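You operate a simulated robot arm through the tools that you are given. There is no shell and no other tool.

You run a simulated robot arm. Do the job below in one go: nothing can be reset, and whatever is moved stays where it is left.

TASK
Swap the cracked bucket for the sound one and load the green tube.
Fine: cracked bucket in the rework tray, tube in the sound one; shut the lid last. Set down upright: cracked bucket.

It is judged by the outcome, as a careful person would: the job done as asked, and still so three seconds after it is handed in. It fails if anything else is knocked over, pushed out of place, dropped, spilled or broken. Lids that push on must go on centred and level and be pressed home; caps that screw on are set level and turned clockwise until they are tight.

THE ROBOT
A 6-joint arm with a two-finger parallel gripper, fixed in place. Base frame: the origin is on the floor under the middle of its stand, x ahead of it, y to its left, z up; the work surface is at about z = 85. Units: cm, degrees, N and s.
With the tool pointing down near the work surface it reaches from about 16 to 64 cm from the base axis. Its first joint turns from -166.0 to 166.0 degrees. Payload 1.57 kg.
The tool frame sits at the grasp point between the pads (the TCP): z along the fingers, y along the line on which they close. The tips reach 3 cm beyond it. The gripper opens to 11 cm. The fingers are 2.4 cm wide and 1.2 cm thick; the gripper's body (4.8 by 11.2 cm) begins 7.8 cm behind the TCP.
Orientation is told as [roll, pitch, yaw] about the base's x, y, z axes, in that order, counted from this pose: with the fingers straight down and closing along the base's y, the tool's x points along the base's -x, its y along +y and its z along -z.

THE INTERFACE
- The arm moves only by the tool step_arm. Its argument "moves" is text: rows parted by semicolons, each of 7 numbers parted by spaces: the shift along the base's x, y, z in cm, then the turn, a rotation vector about the base's x, y, z in rad, then the finger opening in cm, from 0 to 11. In form: dx dy dz ax ay az fingers; .... A call has 1 to 20 rows; each row shifts and turns the commanded pose from where the row before left it. A row lasts 0.2 s, in which the tool goes at most 5 cm and 8.6 degrees; a call with a longer step from one row to the next is refused whole, and so is a gripper value outside its range. Where a pose cannot be reached the arm comes as near as it can. A force on the tool above 40 N (or 10 N above the force at the start of the call, whichever is more), or a blocked arm, ends the call early, and 0.2 s more pass. Each finger travels about 10.8 cm/s and halts on what it meets, pressing with about 25 N; the grip force reading is that of the motor and also rises with nothing between the fingers. The clock runs only during rows and for 0.2 s after the last one: add rows that do not move to give the fingers time. It gives the time, the measured TCP pose, the force on the tool (base axes), the opening and the grip force at its end, in the units of the frame above (readings bear some noise), with the torque about the TCP (base axes, N m) and any sound that the robot's microphone picked up.
- Cameras (640 x 400 px; columns grow to the right, rows downward): "scene" is fixed at [5.13, 49.86, 168.06]; the picture's right is [-0.24, -0.97, 0.00], its down [-0.50, 0.12, -0.86] and it looks along [0.83, -0.21, -0.51] (base axes); focal length 247 px, centre (320, 200). "wrist" rides on the gripper at [7, 1.6, -14.1] in the tool frame; the picture's right is [-0.23, 0.97, 0.00], its down [-0.85, -0.20, -0.48] and it looks along [-0.47, -0.11, 0.88] (tool axes); focal length 222 px, centre (320, 200). There is no depth. A picture from a camera that has moved, and an enlarged one, comes with that camera's place and axes in the base frame and with its lens.
- capture(camera): a new picture of that camera. No time passes.
- slide_trunk(by): moves the trunk up (or, below 0, down) by that many cm; the arm rides with it, the base frame stays. It gives what a move gives, with no picture.
- inspect(camera, box): a new picture of the part [left, top, right, bottom] of that camera's present view, enlarged. No time passes.
- hand_in(): hands the job in; it is judged then, once.

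Places have to be worked out from the pictures, the camera data and where the tool is seen. Open the gripper and draw the arm clear of the work before you hand the job in, unless the task says otherwise.

The tools are called by a JSON object that holds its "method" and its "body". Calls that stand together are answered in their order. step_arm: Moves the arm, as the interface text tells. Its arguments: {"type":"object","properties":{"moves":{"type":"string"}},"required":["moves"]} The other tools are called the same way: slide_trunk (by) moves the trunk up or down; capture (camera) takes a picture; inspect (camera, box) takes an enlarged picture of a part of a camera's view; hand_in () hands the job in.

At the start:

```text
time_s: 0.0
ee_pos: [46.81, 4.46, 160.0]
ee_rot: [0.0, 0.0, -0.1]
wrist_force: [-0.6, 0.5, 0.7]
moment: [0.0, 0.03, 0.03]
finger_gap: 11.0
finger_force: 0.0
trunk travel left (down, up): [-37.5, 21.5]
```

scene: 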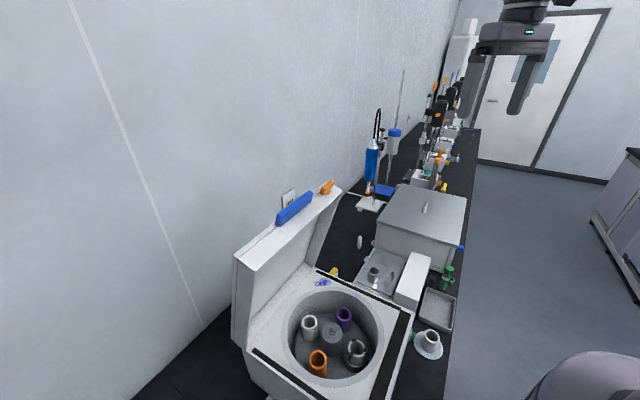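
wrist: 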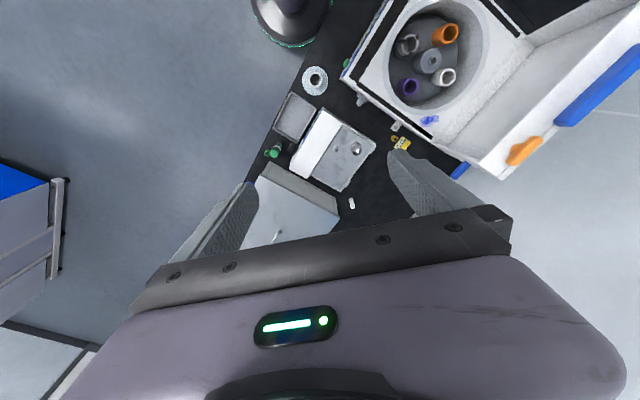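

I start by looking closely at the centrifuge and the bench beside it, before moving anything.

{"method": "inspect", "body": {"camera": "scene", "box": [230, 260, 470, 400]}}

{"method": "inspect", "body": {"camera": "scene", "box": [350, 170, 480, 370]}}

{"method": "inspect", "body": {"camera": "wrist", "box": [240, 0, 540, 220]}}

```text
2.67 times, centred on (350, 330) of scene
camera zoom: at [5.13, 49.86, 168.06], right [-0.24, -0.97, 0.0], down [-0.5, 0.12, -0.86], along [0.83, -0.21, -0.51], focal length 658 px, centre (240, -147)
```

zoom: 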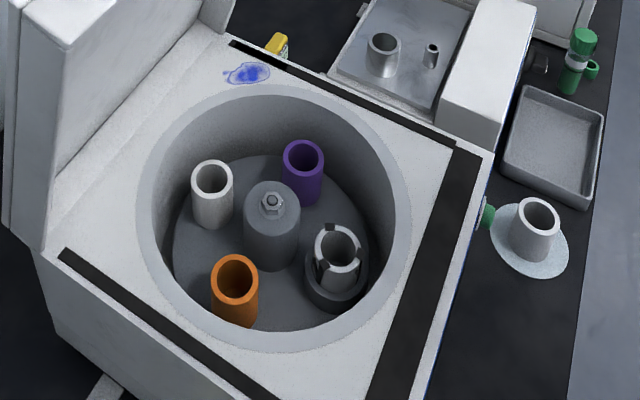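

```text
2.00 times, centred on (415, 270) of scene
camera zoom: at [5.13, 49.86, 168.06], right [-0.24, -0.97, 0.0], down [-0.5, 0.12, -0.86], along [0.83, -0.21, -0.51], focal length 493 px, centre (130, 60)
```

zoom: 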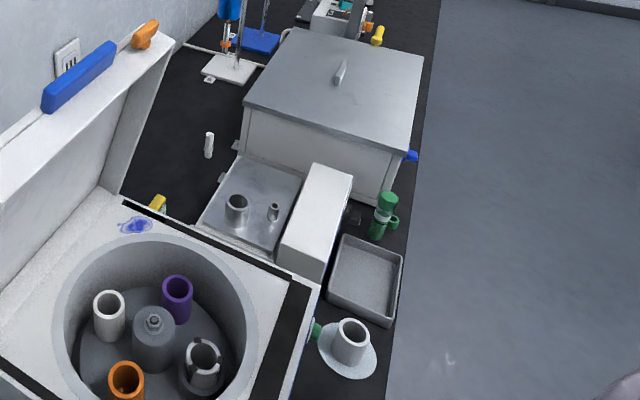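

```text
1.82 times, centred on (390, 110) of wrist
camera zoom: at [39.83, 5.99, 174.18], right [0.23, 0.97, 0.0], down [0.85, -0.2, 0.48], along [0.47, -0.11, -0.88], focal length 404 px, centre (193, 364)
```

zoom: 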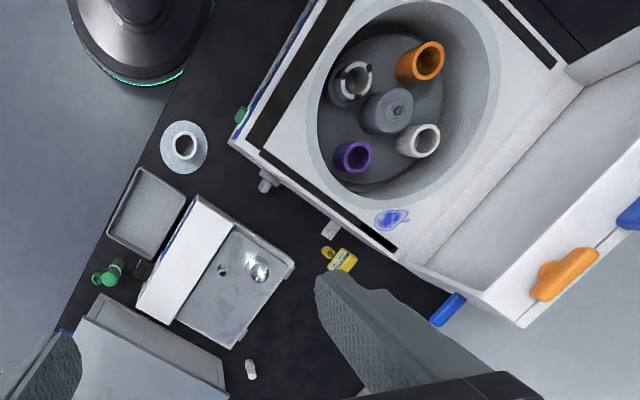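

The cracked bucket (the notched grey one) sits in the rotor near (37.5, 31, z≈100). The sound bucket stands on a round mat near (40, 4), the tray is near (50, -7), and the green-capped tube is near (56, -12). I'll lower the arm above that side to look closer.

{"method": "step_arm", "body": {"moves": "-1 -1.4 -3.8 0 0 0 11; -1 -1.4 -3.8 0 0 0 11; -1 -1.4 -3.8 0 0 0 11; -1 -1.4 -3.8 0 0 0 11; -1 -1.4 -3.8 0 0 0 11; -1 -1.4 -3.8 0 0 0 11; -1 -1.4 -3.8 0 0 0 11; -1 -1.4 -3.8 0 0 0 11; 0 0 0 0 0 0 11"}}

{"method": "capture", "body": {"camera": "wrist"}}

{"method": "capture", "body": {"camera": "scene"}}

```text
time_s: 2.0
ee_pos: [39.04, -6.56, 129.65]
ee_rot: [0.1, -0.1, 0.0]
wrist_force: [-0.6, 0.0, 0.2]
moment: [0.0, -0.04, 0.02]
finger_gap: 11.0
finger_force: 0.0
trunk travel left (down, up): [-37.5, 21.5]
```

```text
taken
camera wrist: at [31.88, -5.02, 143.86], right [0.23, 0.97, 0.0], down [0.85, -0.2, 0.48], along [0.47, -0.11, -0.88], focal length 222 px, centre (320, 200)
```

wrist: 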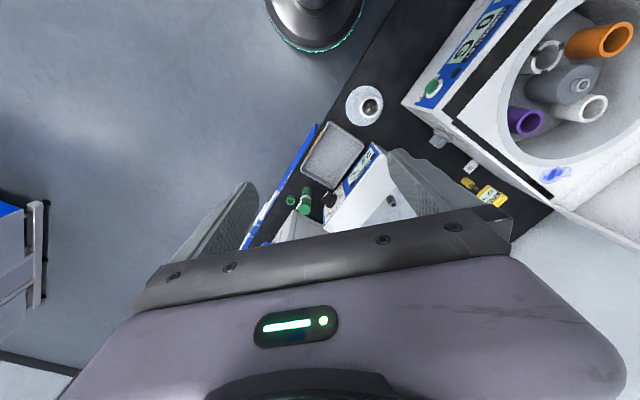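

```text
taken
```

scene: 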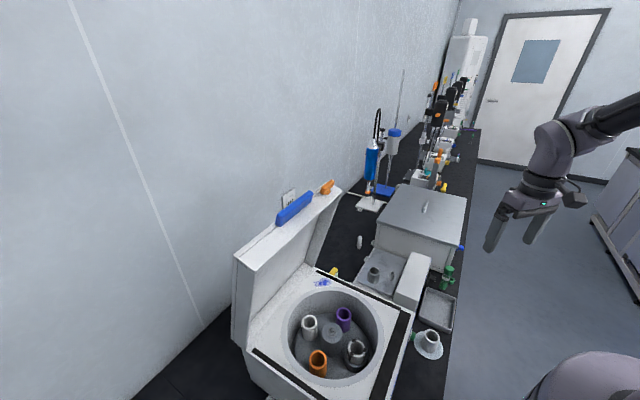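

{"method": "inspect", "body": {"camera": "wrist", "box": [230, 70, 430, 250]}}

{"method": "inspect", "body": {"camera": "wrist", "box": [400, 0, 640, 210]}}

{"method": "inspect", "body": {"camera": "scene", "box": [400, 230, 480, 370]}}

{"method": "inspect", "body": {"camera": "scene", "box": [290, 280, 390, 390]}}

```text
2.22 times, centred on (330, 160) of wrist
camera zoom: at [31.88, -5.02, 143.86], right [0.23, 0.97, 0.0], down [0.85, -0.2, 0.48], along [0.47, -0.11, -0.88], focal length 494 px, centre (298, 289)
```

zoom: 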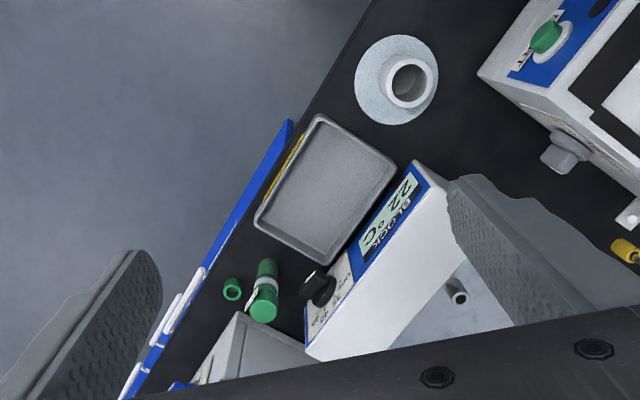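

```text
1.90 times, centred on (520, 105) of wrist
camera zoom: at [31.88, -5.02, 143.86], right [0.23, 0.97, 0.0], down [0.85, -0.2, 0.48], along [0.47, -0.11, -0.88], focal length 423 px, centre (-61, 381)
```

zoom: 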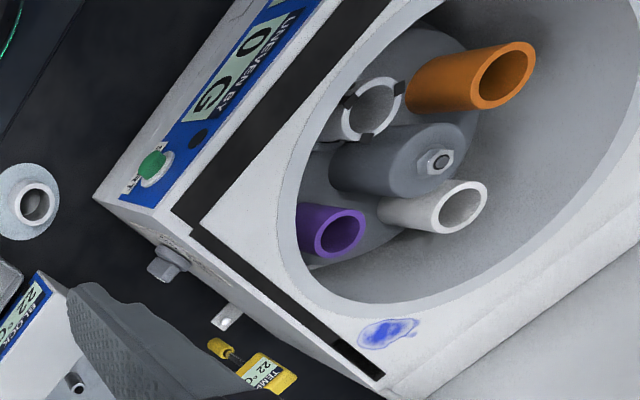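

```text
2.86 times, centred on (440, 300) of scene
camera zoom: at [5.13, 49.86, 168.06], right [-0.24, -0.97, 0.0], down [-0.5, 0.12, -0.86], along [0.83, -0.21, -0.51], focal length 705 px, centre (-23, -86)
```

zoom: 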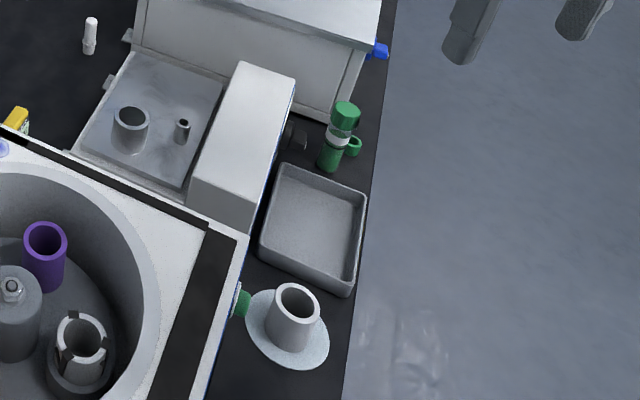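

```text
3.64 times, centred on (340, 335) of scene
camera zoom: at [5.13, 49.86, 168.06], right [-0.24, -0.97, 0.0], down [-0.5, 0.12, -0.86], along [0.83, -0.21, -0.51], focal length 897 px, centre (247, -291)
```

zoom: 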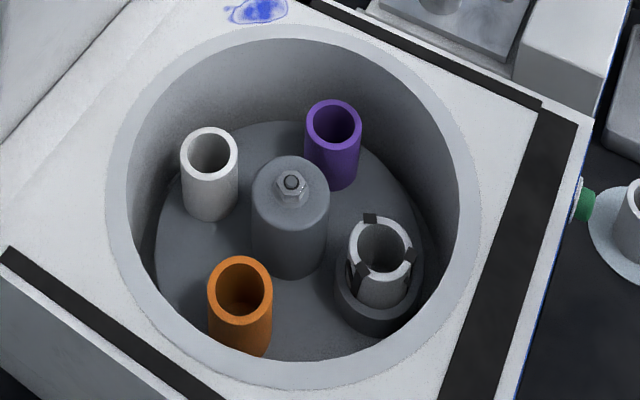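

The cracked bucket sits in a ringed seat, and the tube stands upright at about (58.7, -15.4). Next I look closely at the lid and handle, then move the wrist camera toward the bowl.

{"method": "inspect", "body": {"camera": "scene", "box": [220, 170, 400, 300]}}

{"method": "inspect", "body": {"camera": "scene", "box": [425, 250, 475, 300]}}

{"method": "inspect", "body": {"camera": "wrist", "box": [270, 150, 350, 230]}}

{"method": "inspect", "body": {"camera": "wrist", "box": [330, 70, 410, 130]}}

```text
3.08 times, centred on (310, 235) of scene
camera zoom: at [5.13, 49.86, 168.06], right [-0.24, -0.97, 0.0], down [-0.5, 0.12, -0.86], along [0.83, -0.21, -0.51], focal length 759 px, centre (351, 92)
```

zoom: 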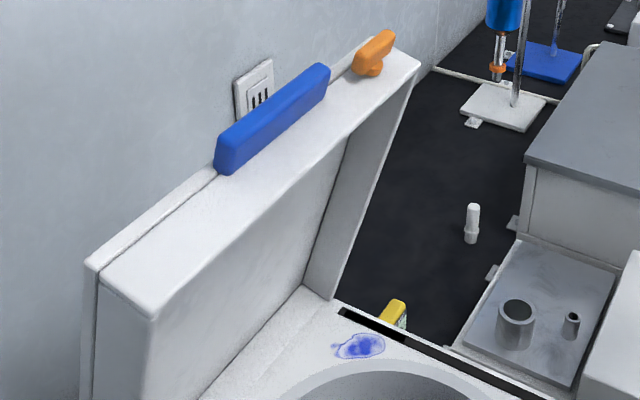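

```text
8.00 times, centred on (450, 275) of scene
camera zoom: at [5.13, 49.86, 168.06], right [-0.24, -0.97, 0.0], down [-0.5, 0.12, -0.86], along [0.83, -0.21, -0.51], focal length 1973 px, centre (-720, -400)
```

zoom: 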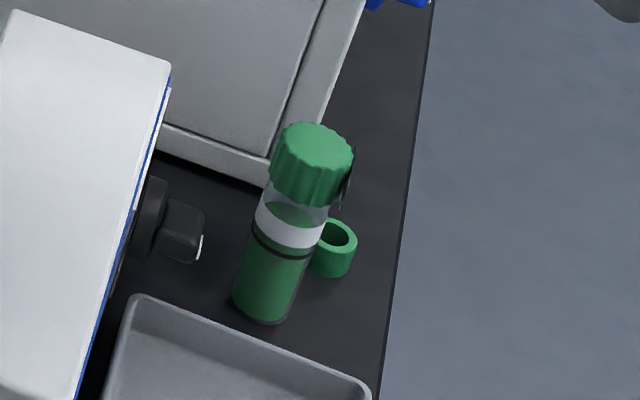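

```text
5.00 times, centred on (310, 190) of wrist
camera zoom: at [31.88, -5.02, 143.86], right [0.23, 0.97, 0.0], down [0.85, -0.2, 0.48], along [0.47, -0.11, -0.88], focal length 1111 px, centre (370, 250)
```

zoom: 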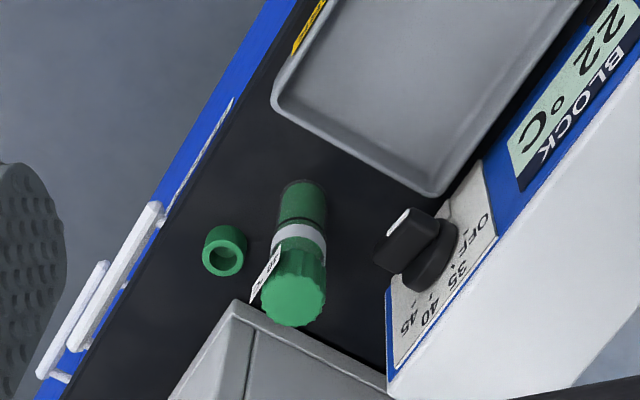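

```text
6.67 times, centred on (370, 100) of wrist
camera zoom: at [31.88, -5.02, 143.86], right [0.23, 0.97, 0.0], down [0.85, -0.2, 0.48], along [0.47, -0.11, -0.88], focal length 1481 px, centre (-13, 867)
```

zoom: 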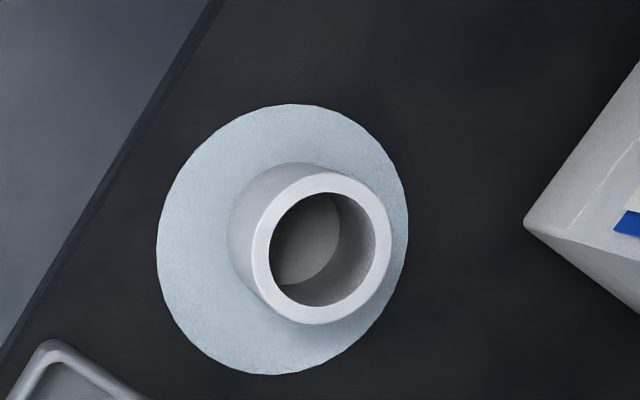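

The centrifuge's top face is about z=104 and its lid stands open behind the bowl, with the free edge and blue handle near z≈139. I move to above the front of the bowl and turn the tool about 44° to face it squarely, so the wrist camera can look in.

{"method": "step_arm", "body": {"moves": "-0.6 3.35 -0.16 0 0 0.0763 11; -0.6 3.35 -0.16 0 0 0.0763 11; -0.6 3.35 -0.16 0 0 0.0763 11; -0.6 3.35 -0.16 0 0 0.0763 11; -0.6 3.35 -0.16 0 0 0.0763 11; -0.6 3.35 -0.16 0 0 0.0763 11; -0.6 3.35 -0.16 0 0 0.0763 11; -0.6 3.35 -0.16 0 0 0.0763 11; -0.6 3.35 -0.16 0 0 0.0763 11; -0.6 3.35 -0.16 0 0 0.0763 11; 0 0 0 0 0 0 11"}}

{"method": "capture", "body": {"camera": "wrist"}}

{"method": "capture", "body": {"camera": "scene"}}

```text
time_s: 4.4
ee_pos: [32.86, 26.78, 127.73]
ee_rot: [0.0, 0.0, 43.7]
wrist_force: [-0.8, -0.4, -0.2]
moment: [0.0, 0.02, 0.02]
finger_gap: 11.01
finger_force: 0.0
trunk travel left (down, up): [-37.5, 21.5]
```

```text
taken
camera wrist: at [26.68, 23.04, 142.06], right [-0.51, 0.86, 0.0], down [0.76, 0.45, 0.48], along [0.41, 0.24, -0.88], focal length 222 px, centre (320, 200)
```

wrist: 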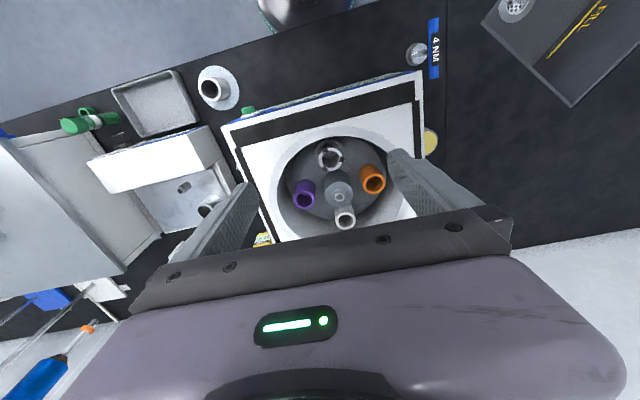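

```text
taken
```

scene: 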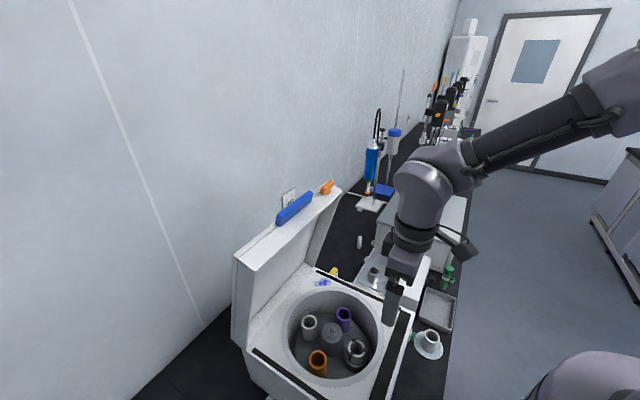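

The bowl is in view between the fingers. I zoom in on the rotor and on the items around the centrifuge.

{"method": "inspect", "body": {"camera": "wrist", "box": [260, 120, 420, 240]}}

{"method": "inspect", "body": {"camera": "wrist", "box": [380, 0, 640, 180]}}

{"method": "inspect", "body": {"camera": "wrist", "box": [300, 130, 360, 180]}}

{"method": "inspect", "body": {"camera": "wrist", "box": [40, 50, 270, 230]}}

```text
3.33 times, centred on (340, 180) of wrist
camera zoom: at [26.68, 23.04, 142.06], right [-0.51, 0.86, 0.0], down [0.76, 0.45, 0.48], along [0.41, 0.24, -0.88], focal length 740 px, centre (253, 267)
```

zoom: 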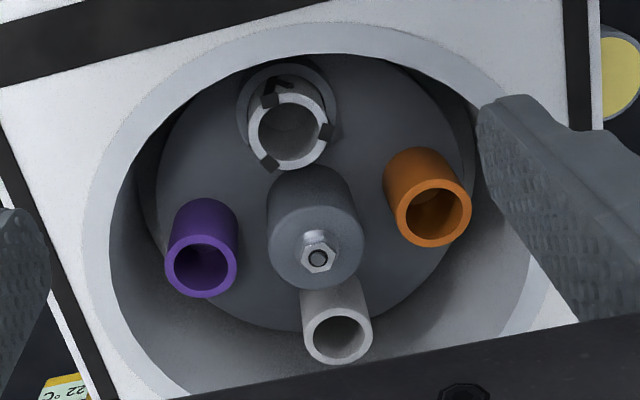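

```text
2.22 times, centred on (510, 90) of wrist
camera zoom: at [26.68, 23.04, 142.06], right [-0.51, 0.86, 0.0], down [0.76, 0.45, 0.48], along [0.41, 0.24, -0.88], focal length 494 px, centre (-102, 444)
```

zoom: 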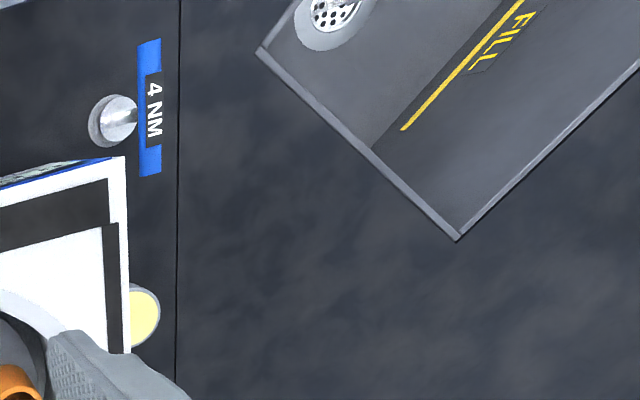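

```text
8.00 times, centred on (330, 155) of wrist
camera zoom: at [26.68, 23.04, 142.06], right [-0.51, 0.86, 0.0], down [0.76, 0.45, 0.48], along [0.41, 0.24, -0.88], focal length 1777 px, centre (240, 560)
```

zoom: 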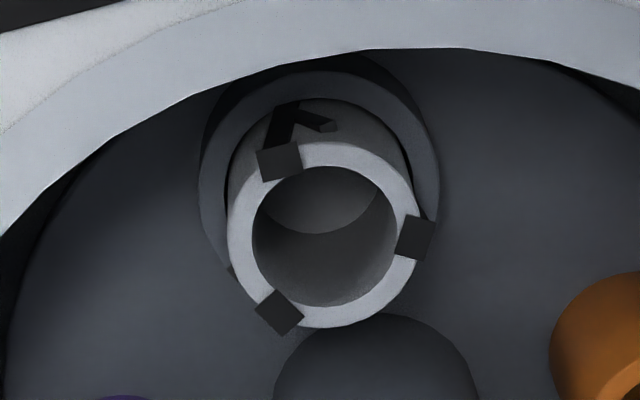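

```text
2.22 times, centred on (155, 140) of wrist
camera zoom: at [26.68, 23.04, 142.06], right [-0.51, 0.86, 0.0], down [0.76, 0.45, 0.48], along [0.41, 0.24, -0.88], focal length 494 px, centre (687, 333)
```

zoom: 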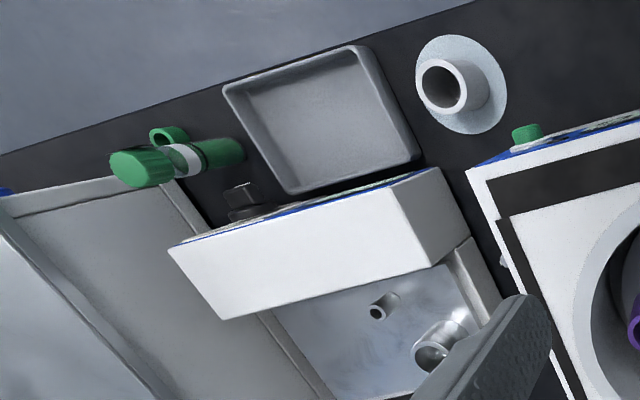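

The cracked bucket's rim centre works out at about (37.2, 31.5, 101), its seat ring top at about z=97, and the crack marks sit near 0°, 120° and 240°. I move directly above it with the closing line at 150°, clear of the cracks, and narrow the opening to 8.

{"method": "step_arm", "body": {"moves": "1.085 1.18 -3.18 0 0 0.0711 9; 1.085 1.18 -3.18 0 0 0.0711 8; 1.085 1.18 -3.18 0 0 0.0711 8; 1.085 1.18 -3.18 0 0 0.0711 8; 0 0 0 0 0 0 8"}}

{"method": "capture", "body": {"camera": "wrist"}}

{"method": "inspect", "body": {"camera": "wrist", "box": [240, 100, 400, 220]}}

{"method": "capture", "body": {"camera": "scene"}}

```text
time_s: 5.6
ee_pos: [37.39, 31.37, 115.36]
ee_rot: [0.0, 0.0, 60.0]
wrist_force: [0.4, -1.1, -0.5]
moment: [0.01, -0.02, 0.0]
finger_gap: 7.98
finger_force: 0.1
trunk travel left (down, up): [-37.5, 21.5]
```

```text
taken
camera wrist: at [32.31, 25.99, 129.51], right [-0.73, 0.68, 0.0], down [0.6, 0.64, 0.48], along [0.33, 0.35, -0.88], focal length 222 px, centre (320, 200)
```

wrist: 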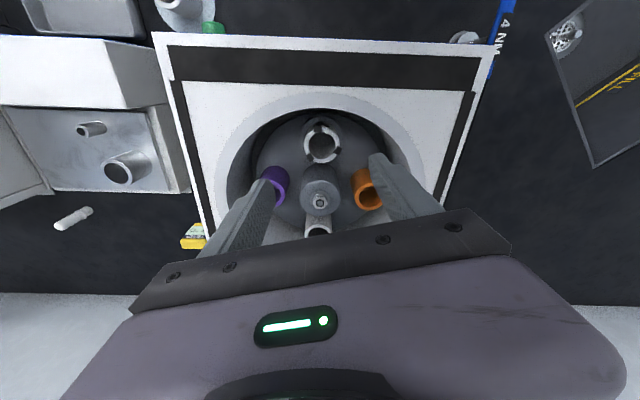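

```text
3.33 times, centred on (320, 160) of wrist
camera zoom: at [32.31, 25.99, 129.51], right [-0.73, 0.68, 0.0], down [0.6, 0.64, 0.48], along [0.33, 0.35, -0.88], focal length 740 px, centre (320, 333)
```

zoom: 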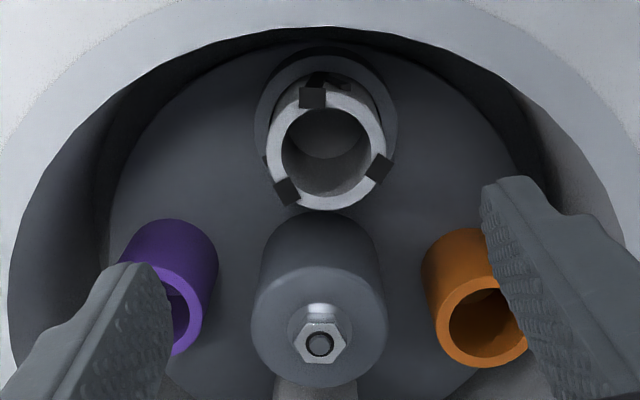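

```text
taken
```

scene: 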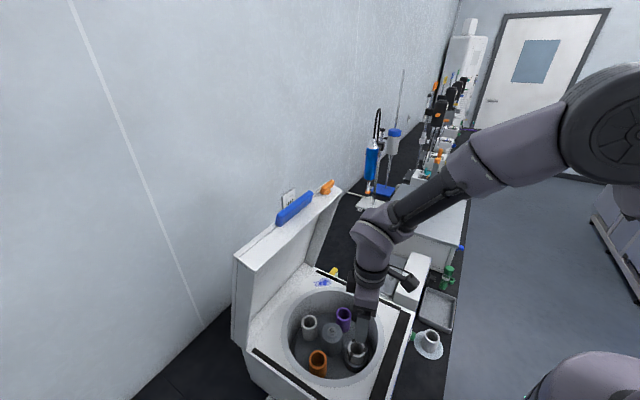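

The image puts the bucket about (0.05, 0.28) cm from the tool axis. I correct for that, narrow the fingers to 6.4, and descend to just above the rim for another look.

{"method": "step_arm", "body": {"moves": "0.05 0.25 -2.5 0 0 0 6.4; 0 0 -2.5 0 0 0 6.4; 0 0 -2.5 0 0 0 6.4; 0 0 -1.5 0 0 0 6.4; 0 0 0 0 0 0 6.4; 0 0 0 0 0 0 6.4"}}

{"method": "capture", "body": {"camera": "wrist"}}

{"method": "inspect", "body": {"camera": "wrist", "box": [240, 100, 400, 220]}}

{"method": "inspect", "body": {"camera": "scene", "box": [290, 280, 390, 390]}}

```text
time_s: 7.0
ee_pos: [37.36, 31.73, 106.58]
ee_rot: [0.0, 0.1, 60.0]
wrist_force: [0.6, 0.6, 0.3]
moment: [-0.02, -0.02, -0.04]
finger_gap: 6.42
finger_force: 0.1
trunk travel left (down, up): [-37.5, 21.5]
```

```text
taken
camera wrist: at [32.35, 26.45, 120.83], right [-0.73, 0.68, 0.0], down [0.6, 0.64, 0.48], along [0.33, 0.35, -0.88], focal length 222 px, centre (320, 200)
```

wrist: 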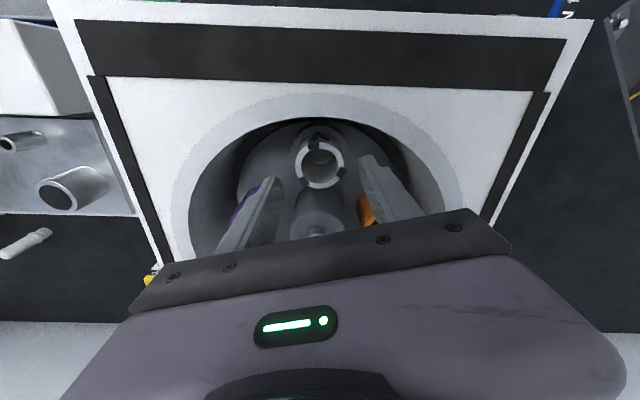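

```text
3.33 times, centred on (320, 160) of wrist
camera zoom: at [32.35, 26.45, 120.83], right [-0.73, 0.68, 0.0], down [0.6, 0.64, 0.48], along [0.33, 0.35, -0.88], focal length 740 px, centre (320, 333)
```

zoom: 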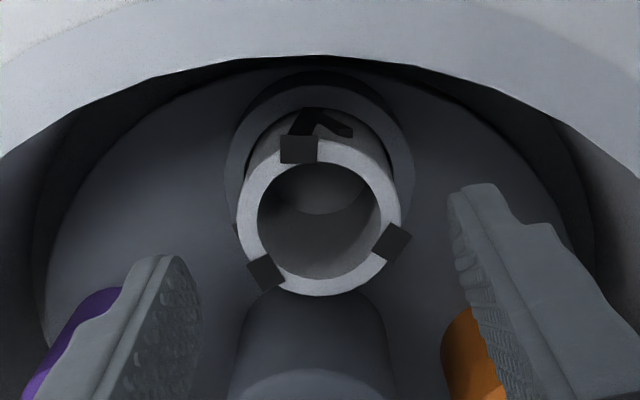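

```text
3.64 times, centred on (340, 335) of scene
camera zoom: at [5.13, 49.86, 168.06], right [-0.24, -0.97, 0.0], down [-0.5, 0.12, -0.86], along [0.83, -0.21, -0.51], focal length 897 px, centre (247, -291)
```

zoom: 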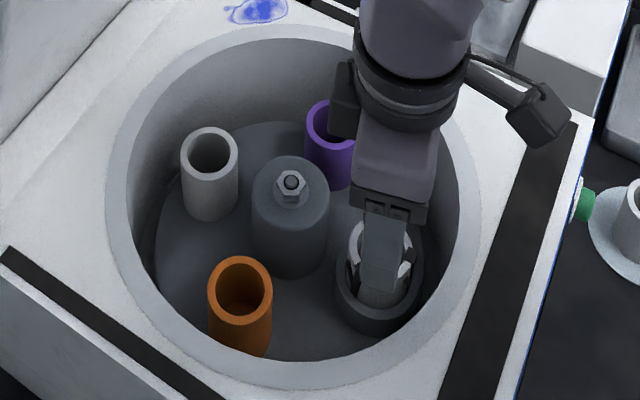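

The bucket rim is now centred under the tool, within about 1–2 mm. I descend 5.7 cm to straddle its upper wall with the tips above the seat ring, then check before closing.

{"method": "step_arm", "body": {"moves": "0 0 -2 0 0 0 6.4; 0 0 -2 0 0 0 6.4; 0 0 -1.7 0 0 0 6.4; 0 0 0 0 0 0 6.4; 0 0 0 0 0 0 6.4"}}

{"method": "inspect", "body": {"camera": "wrist", "box": [240, 100, 400, 220]}}

{"method": "inspect", "body": {"camera": "scene", "box": [290, 280, 390, 390]}}

```text
time_s: 8.2
ee_pos: [37.37, 31.68, 100.61]
ee_rot: [0.0, 0.0, 59.9]
wrist_force: [-0.3, 0.1, -0.4]
moment: [0.01, -0.01, 0.01]
finger_gap: 6.4
finger_force: 0.1
trunk travel left (down, up): [-37.5, 21.5]
```

```text
3.33 times, centred on (320, 160) of wrist
camera zoom: at [32.31, 26.34, 114.91], right [-0.73, 0.68, 0.0], down [0.6, 0.64, 0.48], along [0.33, 0.35, -0.88], focal length 740 px, centre (320, 333)
```

zoom: 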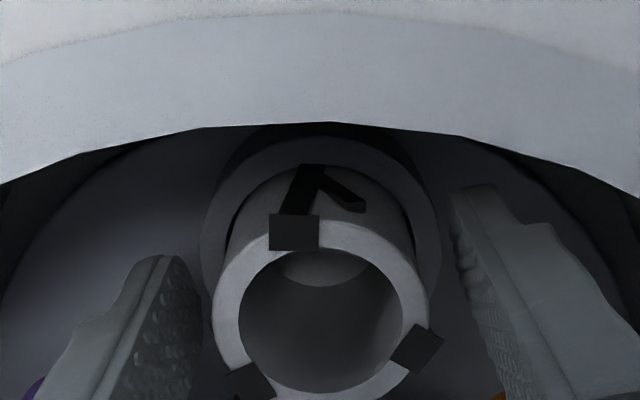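

```text
3.64 times, centred on (340, 335) of scene
camera zoom: at [5.13, 49.86, 168.06], right [-0.24, -0.97, 0.0], down [-0.5, 0.12, -0.86], along [0.83, -0.21, -0.51], focal length 897 px, centre (247, -291)
```

zoom: 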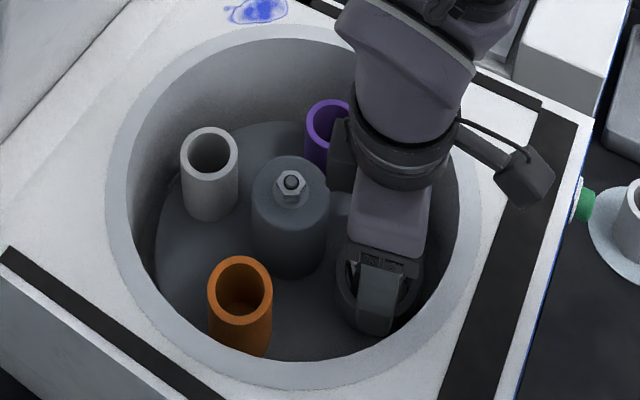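

The rim is level with the TCP and centred between the fingers. I close the gripper on it.

{"method": "step_arm", "body": {"moves": "0 0 0 0 0 0 5.2; 0 0 0 0 0 0 4; 0 0 0 0 0 0 3; 0 0 0 0 0 0 3"}}

{"method": "inspect", "body": {"camera": "wrist", "box": [240, 100, 400, 220]}}

```text
time_s: 9.2
ee_pos: [37.45, 31.6, 100.7]
ee_rot: [-0.1, 0.0, 60.0]
wrist_force: [3.5, -3.1, 1.7]
moment: [-0.15, -0.2, 0.26]
finger_gap: 4.4
finger_force: 25.4
trunk travel left (down, up): [-37.5, 21.5]
```

```text
3.33 times, centred on (320, 160) of wrist
camera zoom: at [32.33, 26.3, 114.93], right [-0.73, 0.68, 0.0], down [0.6, 0.64, 0.48], along [0.33, 0.35, -0.88], focal length 740 px, centre (320, 333)
```

zoom: 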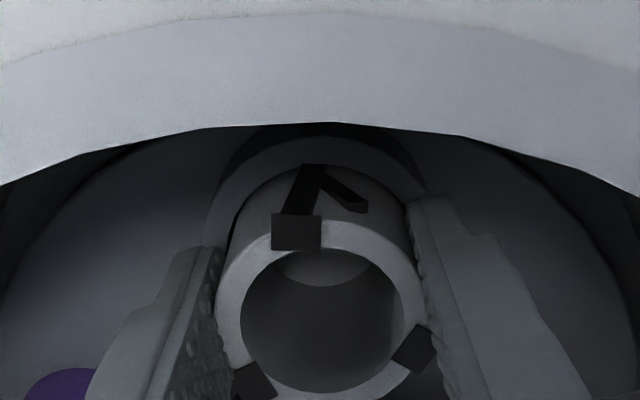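

I have a firm grip at a 4.4 cm gap, with a small side force because the seat is holding the bucket. I lift straight up slowly and watch the force.

{"method": "step_arm", "body": {"moves": "0 0 0.4 0 0 0 3; 0 0 0.6 0 0 0 3; 0 0 0 0 0 0 3"}}

{"method": "inspect", "body": {"camera": "wrist", "box": [240, 100, 400, 220]}}

```text
time_s: 10.0
ee_pos: [37.1, 31.73, 101.58]
ee_rot: [0.0, -0.1, 60.0]
wrist_force: [-0.6, 0.5, -0.5]
moment: [0.0, -0.02, 0.0]
finger_gap: 4.0
finger_force: 25.3
trunk travel left (down, up): [-37.5, 21.5]
```

```text
3.33 times, centred on (320, 160) of wrist
camera zoom: at [32.19, 26.42, 115.86], right [-0.73, 0.68, 0.0], down [0.6, 0.64, 0.48], along [0.33, 0.35, -0.88], focal length 740 px, centre (320, 333)
```

zoom: 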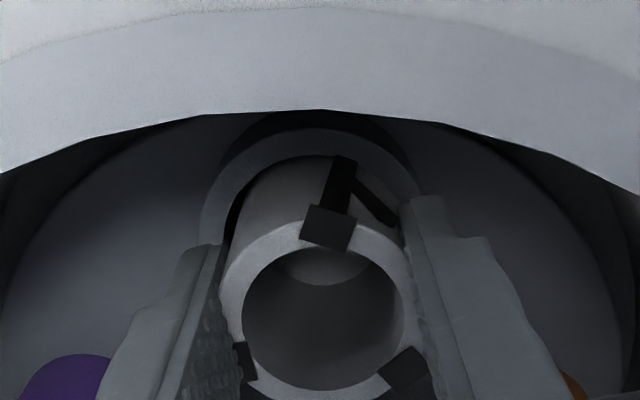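

The gap shrank to 4.0 and the bucket turned slightly in the grip. I check the scene view to confirm it is rising with the gripper.

{"method": "inspect", "body": {"camera": "scene", "box": [325, 320, 385, 380]}}

{"method": "step_arm", "body": {"moves": "0 0 0 0 0 0 3; 0 0 0 0 0 0 3"}}

{"method": "capture", "body": {"camera": "wrist"}}

```text
6.67 times, centred on (355, 350) of scene
camera zoom: at [5.13, 49.86, 168.06], right [-0.24, -0.97, 0.0], down [-0.5, 0.12, -0.86], along [0.83, -0.21, -0.51], focal length 1644 px, centre (87, -800)
```

zoom: 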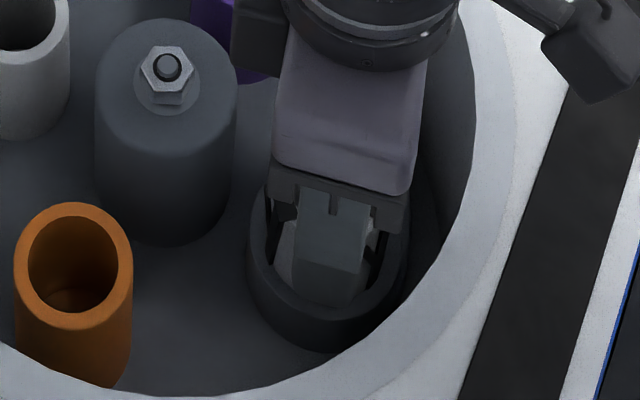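

```text
time_s: 10.6
ee_pos: [37.22, 31.81, 101.51]
ee_rot: [0.0, 0.0, 59.9]
wrist_force: [0.4, -0.1, -0.6]
moment: [-0.02, 0.02, -0.02]
finger_gap: 3.99
finger_force: 25.4
trunk travel left (down, up): [-37.5, 21.5]
```

```text
taken
camera wrist: at [32.18, 26.42, 115.86], right [-0.73, 0.68, 0.0], down [0.6, 0.64, 0.48], along [0.33, 0.35, -0.88], focal length 222 px, centre (320, 200)
```

wrist: 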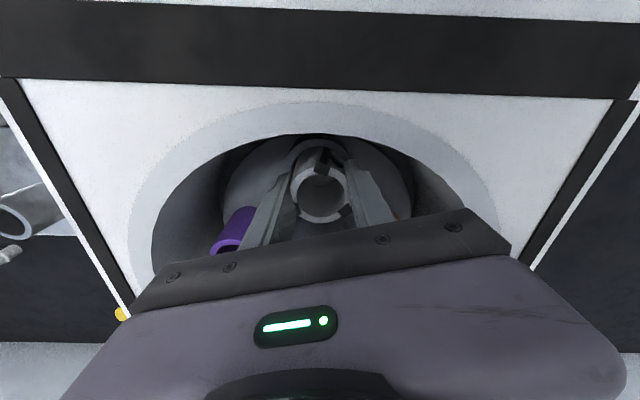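

The bore keeps the same apparent size, so the bucket is rising with the gripper. I lift it clear of the bowl in smooth steps.

{"method": "step_arm", "body": {"moves": "0 0 1.5 0 0 0 3; 0 0 2 0 0 0 3; 0 0 2.2 0 0 0 3; 0 0 2.2 0 0 0 3; 0 0 2.2 0 0 0 3; 0 0 2.2 0 0 0 3; 0 0 2.2 0 0 0 3; 0 0 1.5 0 0 0 3; 0 0 0 0 0 0 3"}}

{"method": "capture", "body": {"camera": "wrist"}}

{"method": "inspect", "body": {"camera": "scene", "box": [290, 240, 450, 390]}}

```text
time_s: 12.6
ee_pos: [37.14, 31.75, 117.78]
ee_rot: [0.0, 0.0, 60.0]
wrist_force: [-0.8, -0.1, -0.4]
moment: [0.0, -0.04, -0.02]
finger_gap: 3.97
finger_force: 24.7
trunk travel left (down, up): [-37.5, 21.5]
```

```text
taken
camera wrist: at [32.12, 26.43, 131.95], right [-0.73, 0.68, 0.0], down [0.6, 0.64, 0.48], along [0.33, 0.35, -0.88], focal length 222 px, centre (320, 200)
```

wrist: 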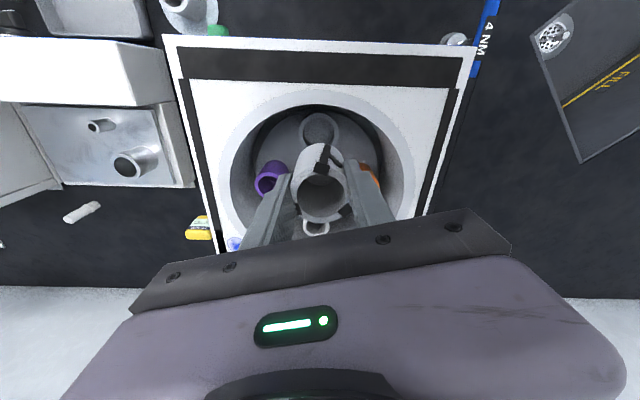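

```text
2.67 times, centred on (370, 315) of scene
camera zoom: at [5.13, 49.86, 168.06], right [-0.24, -0.97, 0.0], down [-0.5, 0.12, -0.86], along [0.83, -0.21, -0.51], focal length 658 px, centre (187, -107)
```

zoom: 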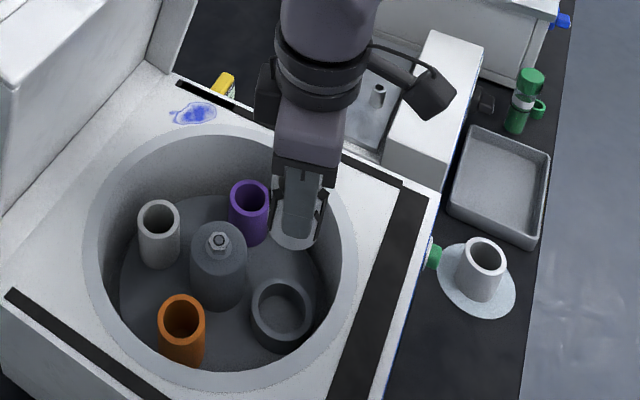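

The bucket is out and the empty seat is visible. I take a close look at the seat from here to fix its centre and depth.

{"method": "inspect", "body": {"camera": "wrist", "box": [270, 90, 370, 165]}}

{"method": "inspect", "body": {"camera": "scene", "box": [325, 320, 385, 380]}}

```text
5.33 times, centred on (320, 128) of wrist
camera zoom: at [32.12, 26.43, 131.95], right [-0.73, 0.68, 0.0], down [0.6, 0.64, 0.48], along [0.33, 0.35, -0.88], focal length 1185 px, centre (320, 587)
```

zoom: 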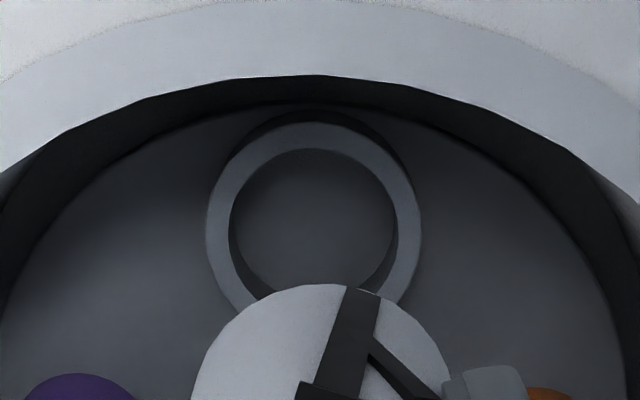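

```text
6.67 times, centred on (355, 350) of scene
camera zoom: at [5.13, 49.86, 168.06], right [-0.24, -0.97, 0.0], down [-0.5, 0.12, -0.86], along [0.83, -0.21, -0.51], focal length 1644 px, centre (87, -800)
```

zoom: 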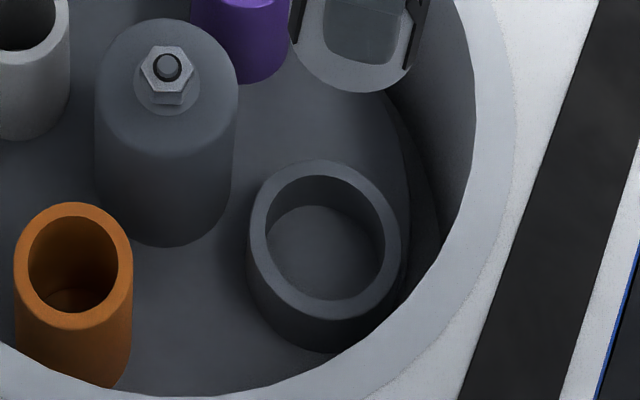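

The seat centre is about (37.3, 31.6) with its ring top near z≈97.3. I carry the bucket over to the tray at about (50.2, -6.9), staying high and turning the closing line along the tray's long side.

{"method": "step_arm", "body": {"moves": "1.1 -3.2 0 0 0 -0.0285 3; 1.3 -3.9 0 0 0 -0.0285 3; 1.3 -3.9 0 0 0 -0.0285 3; 1.3 -3.9 0 0 0 -0.0285 3; 1.3 -3.9 0 0 0 -0.0285 3; 1.3 -3.9 0 0 0 -0.0285 3; 1.3 -3.9 0 0 0 -0.0285 3; 1.3 -3.9 0 0 0 -0.0285 3; 1.3 -3.9 0 0 0 -0.0285 3; 1.3 -3.9 0 0 0 -0.0285 3; 0 0 0 0 0 0 3"}}

{"method": "capture", "body": {"camera": "wrist"}}

{"method": "capture", "body": {"camera": "scene"}}

```text
time_s: 15.0
ee_pos: [50.0, -6.55, 117.11]
ee_rot: [0.0, 0.0, 43.7]
wrist_force: [-0.4, 0.6, 0.2]
moment: [-0.04, -0.01, 0.01]
finger_gap: 3.98
finger_force: 25.4
trunk travel left (down, up): [-37.5, 21.5]
```

```text
taken
camera wrist: at [43.77, -10.29, 131.43], right [-0.51, 0.86, 0.0], down [0.76, 0.45, 0.48], along [0.41, 0.24, -0.88], focal length 222 px, centre (320, 200)
```

wrist: 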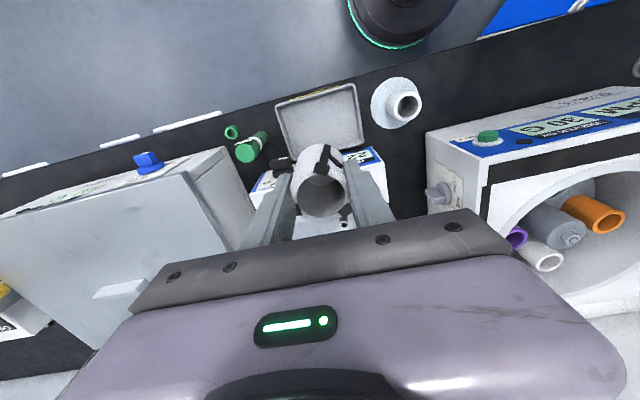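

```text
taken
```

scene: 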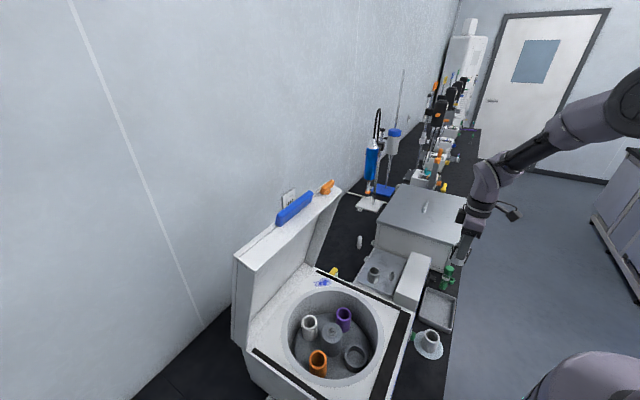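

I zoom in on the tray from here to pin down its corners and centre.

{"method": "inspect", "body": {"camera": "wrist", "box": [210, 60, 430, 220]}}

{"method": "inspect", "body": {"camera": "scene", "box": [390, 230, 490, 350]}}

```text
2.50 times, centred on (320, 140) of wrist
camera zoom: at [43.77, -10.29, 131.43], right [-0.51, 0.86, 0.0], down [0.76, 0.45, 0.48], along [0.41, 0.24, -0.88], focal length 555 px, centre (320, 350)
```

zoom: 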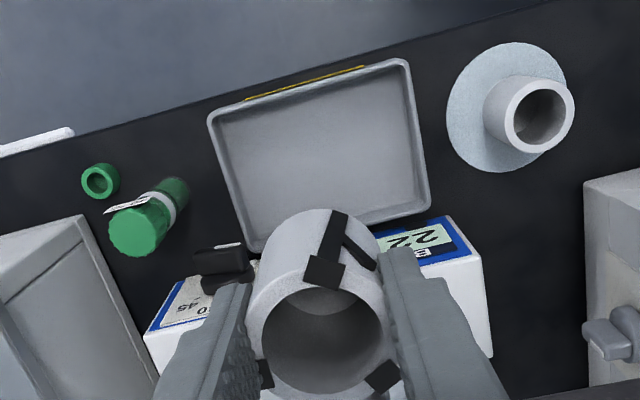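

```text
3.33 times, centred on (440, 290) of scene
camera zoom: at [5.13, 49.86, 168.06], right [-0.24, -0.97, 0.0], down [-0.5, 0.12, -0.86], along [0.83, -0.21, -0.51], focal length 822 px, centre (-80, -100)
```

zoom: 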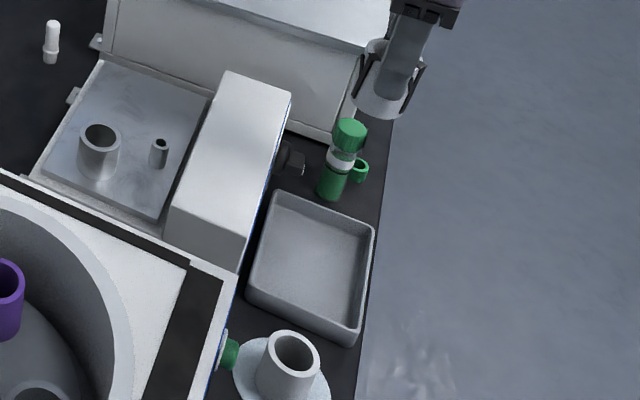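

The tray centre is about (50.1, -6.4), and I'm already within 2 mm of it. I lower the bucket most of the way, then look.

{"method": "step_arm", "body": {"moves": "0.05 0.1 -3 0 0 0 3; 0 0 -4 0 0 0 3; 0 0 -4 0 0 0 3; 0 0 -4 0 0 0 3; 0 0 -4 0 0 0 3; 0 0 -3 0 0 0 3; 0 0 -1 0 0 0 3; 0 0 0 0 0 0 3"}}

{"method": "capture", "body": {"camera": "wrist"}}

{"method": "inspect", "body": {"camera": "scene", "box": [390, 230, 490, 350]}}

```text
time_s: 16.8
ee_pos: [50.1, -6.58, 94.54]
ee_rot: [0.0, 0.1, 43.8]
wrist_force: [-0.3, 0.5, 0.4]
moment: [-0.02, -0.01, 0.0]
finger_gap: 3.94
finger_force: 24.6
trunk travel left (down, up): [-37.5, 21.5]
```

```text
taken
camera wrist: at [43.76, -10.24, 108.77], right [-0.51, 0.86, 0.0], down [0.76, 0.45, 0.48], along [0.41, 0.24, -0.88], focal length 222 px, centre (320, 200)
```

wrist: 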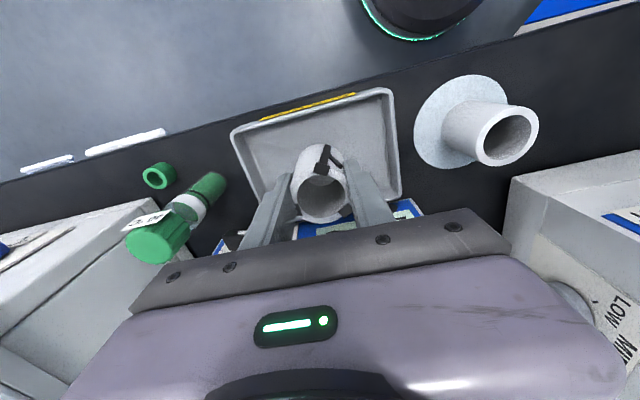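

```text
3.33 times, centred on (440, 290) of scene
camera zoom: at [5.13, 49.86, 168.06], right [-0.24, -0.97, 0.0], down [-0.5, 0.12, -0.86], along [0.83, -0.21, -0.51], focal length 822 px, centre (-80, -100)
```

zoom: 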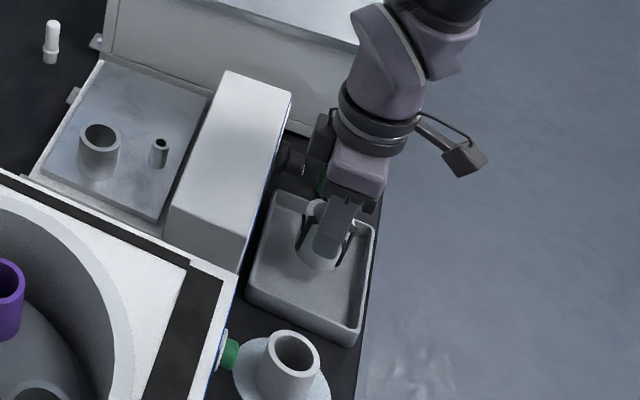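

The bucket is inside the tray outline with clearance all round. I lower it gently in small steps until I feel contact.

{"method": "step_arm", "body": {"moves": "0 0 -0.8 0 0 0 3; 0 0 -0.6 0 0 0 3; 0 0 -0.4 0 0 0 3; 0 0 -0.3 0 0 0 3; 0 0 0 0 0 0 3"}}

{"method": "inspect", "body": {"camera": "scene", "box": [410, 260, 470, 330]}}

```text
time_s: 18.0
ee_pos: [50.15, -6.47, 92.33]
ee_rot: [0.0, 0.0, 43.7]
wrist_force: [-0.8, 0.5, 0.2]
moment: [-0.01, -0.01, 0.04]
finger_gap: 3.93
finger_force: 25.1
trunk travel left (down, up): [-37.5, 21.5]
```

```text
5.71 times, centred on (440, 295) of scene
camera zoom: at [5.13, 49.86, 168.06], right [-0.24, -0.97, 0.0], down [-0.5, 0.12, -0.86], along [0.83, -0.21, -0.51], focal length 1409 px, centre (-366, -343)
```

zoom: 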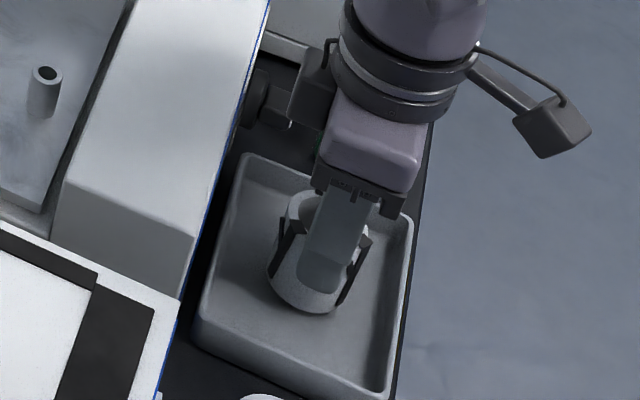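

No contact yet at z≈92.4. I continue with small steps.

{"method": "step_arm", "body": {"moves": "0 0 -0.2 0 0 0 3; 0 0 -0.2 0 0 0 3; 0 0 -0.2 0 0 0 3; 0 0 0 0 0 0 3"}}

```text
time_s: 19.0
ee_pos: [50.08, -6.54, 91.87]
ee_rot: [0.0, 0.0, 43.7]
wrist_force: [-0.2, 0.1, -0.1]
moment: [-0.03, -0.04, -0.01]
finger_gap: 3.95
finger_force: 25.6
trunk travel left (down, up): [-37.5, 21.5]
```

{"method": "step_arm", "body": {"moves": "0 0 -0.15 0 0 0 3; 0 0 -0.15 0 0 0 3; 0 0 0 0 0 0 3"}}

{"method": "inspect", "body": {"camera": "scene", "box": [410, 260, 470, 330]}}

```text
time_s: 19.8
ee_pos: [50.03, -6.72, 91.59]
ee_rot: [0.1, 0.0, 43.7]
wrist_force: [0.0, -0.5, -0.9]
moment: [-0.01, -0.03, -0.01]
finger_gap: 3.93
finger_force: 24.5
trunk travel left (down, up): [-37.5, 21.5]
```

```text
5.71 times, centred on (440, 295) of scene
camera zoom: at [5.13, 49.86, 168.06], right [-0.24, -0.97, 0.0], down [-0.5, 0.12, -0.86], along [0.83, -0.21, -0.51], focal length 1409 px, centre (-366, -343)
```

zoom: 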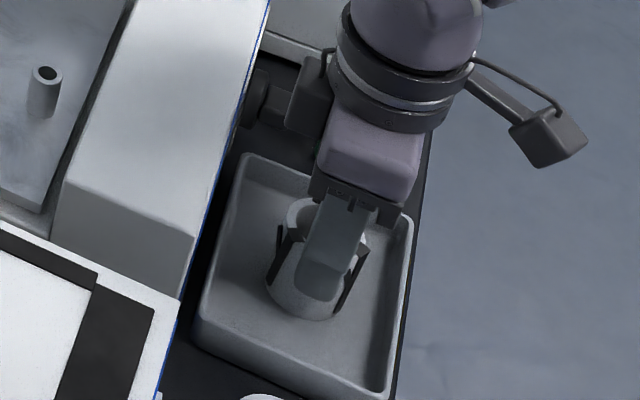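

{"method": "step_arm", "body": {"moves": "0 0 -0.15 0 0 0 3; 0 0 -0.15 0 0 0 3; 0 0 0 0 0 0 3"}}

```text
time_s: 20.6
ee_pos: [50.34, -6.52, 91.3]
ee_rot: [-0.1, -0.1, 43.6]
wrist_force: [-0.1, -2.2, 19.2]
moment: [-0.12, -0.11, -0.03]
finger_gap: 3.97
finger_force: 25.0
trunk travel left (down, up): [-37.5, 21.5]
```

Contact: 19 N up, so the bucket is on the tray floor. I ease up 0.1 cm and open the fingers a little to release.

{"method": "step_arm", "body": {"moves": "0 0 0.1 0 0 0 3; 0 0 0 0 0 0 3"}}

{"method": "step_arm", "body": {"moves": "0 0 0 0 0 0 4.2; 0 0 0 0 0 0 5; 0 0 0 0 0 0 6; 0 0 0 0 0 0 6.6; 0 0 0 0 0 0 6.6"}}

{"method": "inspect", "body": {"camera": "wrist", "box": [220, 80, 420, 230]}}

{"method": "inspect", "body": {"camera": "scene", "box": [410, 260, 470, 330]}}

```text
time_s: 21.2
ee_pos: [50.16, -6.56, 91.33]
ee_rot: [0.0, -0.1, 43.7]
wrist_force: [1.8, -0.1, 7.2]
moment: [0.02, -0.16, 0.01]
finger_gap: 3.99
finger_force: 25.6
trunk travel left (down, up): [-37.5, 21.5]
```

```text
time_s: 22.4
ee_pos: [50.09, -6.49, 91.28]
ee_rot: [0.0, 0.0, 43.7]
wrist_force: [-0.2, 0.3, 0.7]
moment: [-0.01, 0.01, -0.05]
finger_gap: 6.61
finger_force: 0.0
trunk travel left (down, up): [-37.5, 21.5]
```

```text
2.67 times, centred on (320, 155) of wrist
camera zoom: at [43.9, -10.2, 105.59], right [-0.51, 0.86, 0.0], down [0.76, 0.45, 0.48], along [0.41, 0.24, -0.88], focal length 592 px, centre (320, 320)
```

zoom: 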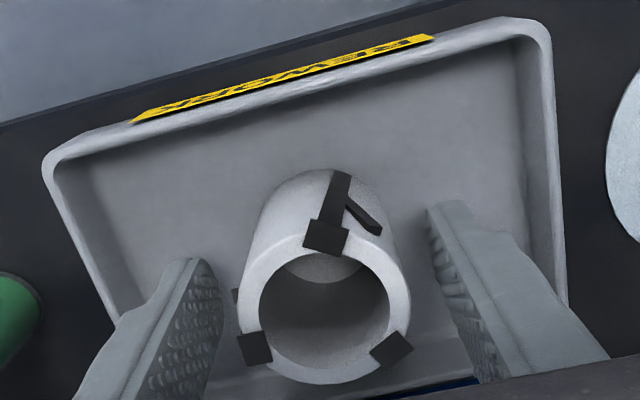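

```text
5.71 times, centred on (440, 295) of scene
camera zoom: at [5.13, 49.86, 168.06], right [-0.24, -0.97, 0.0], down [-0.5, 0.12, -0.86], along [0.83, -0.21, -0.51], focal length 1409 px, centre (-366, -343)
```

zoom: 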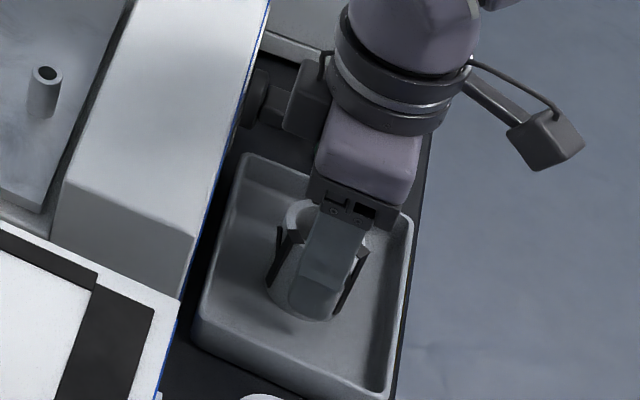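

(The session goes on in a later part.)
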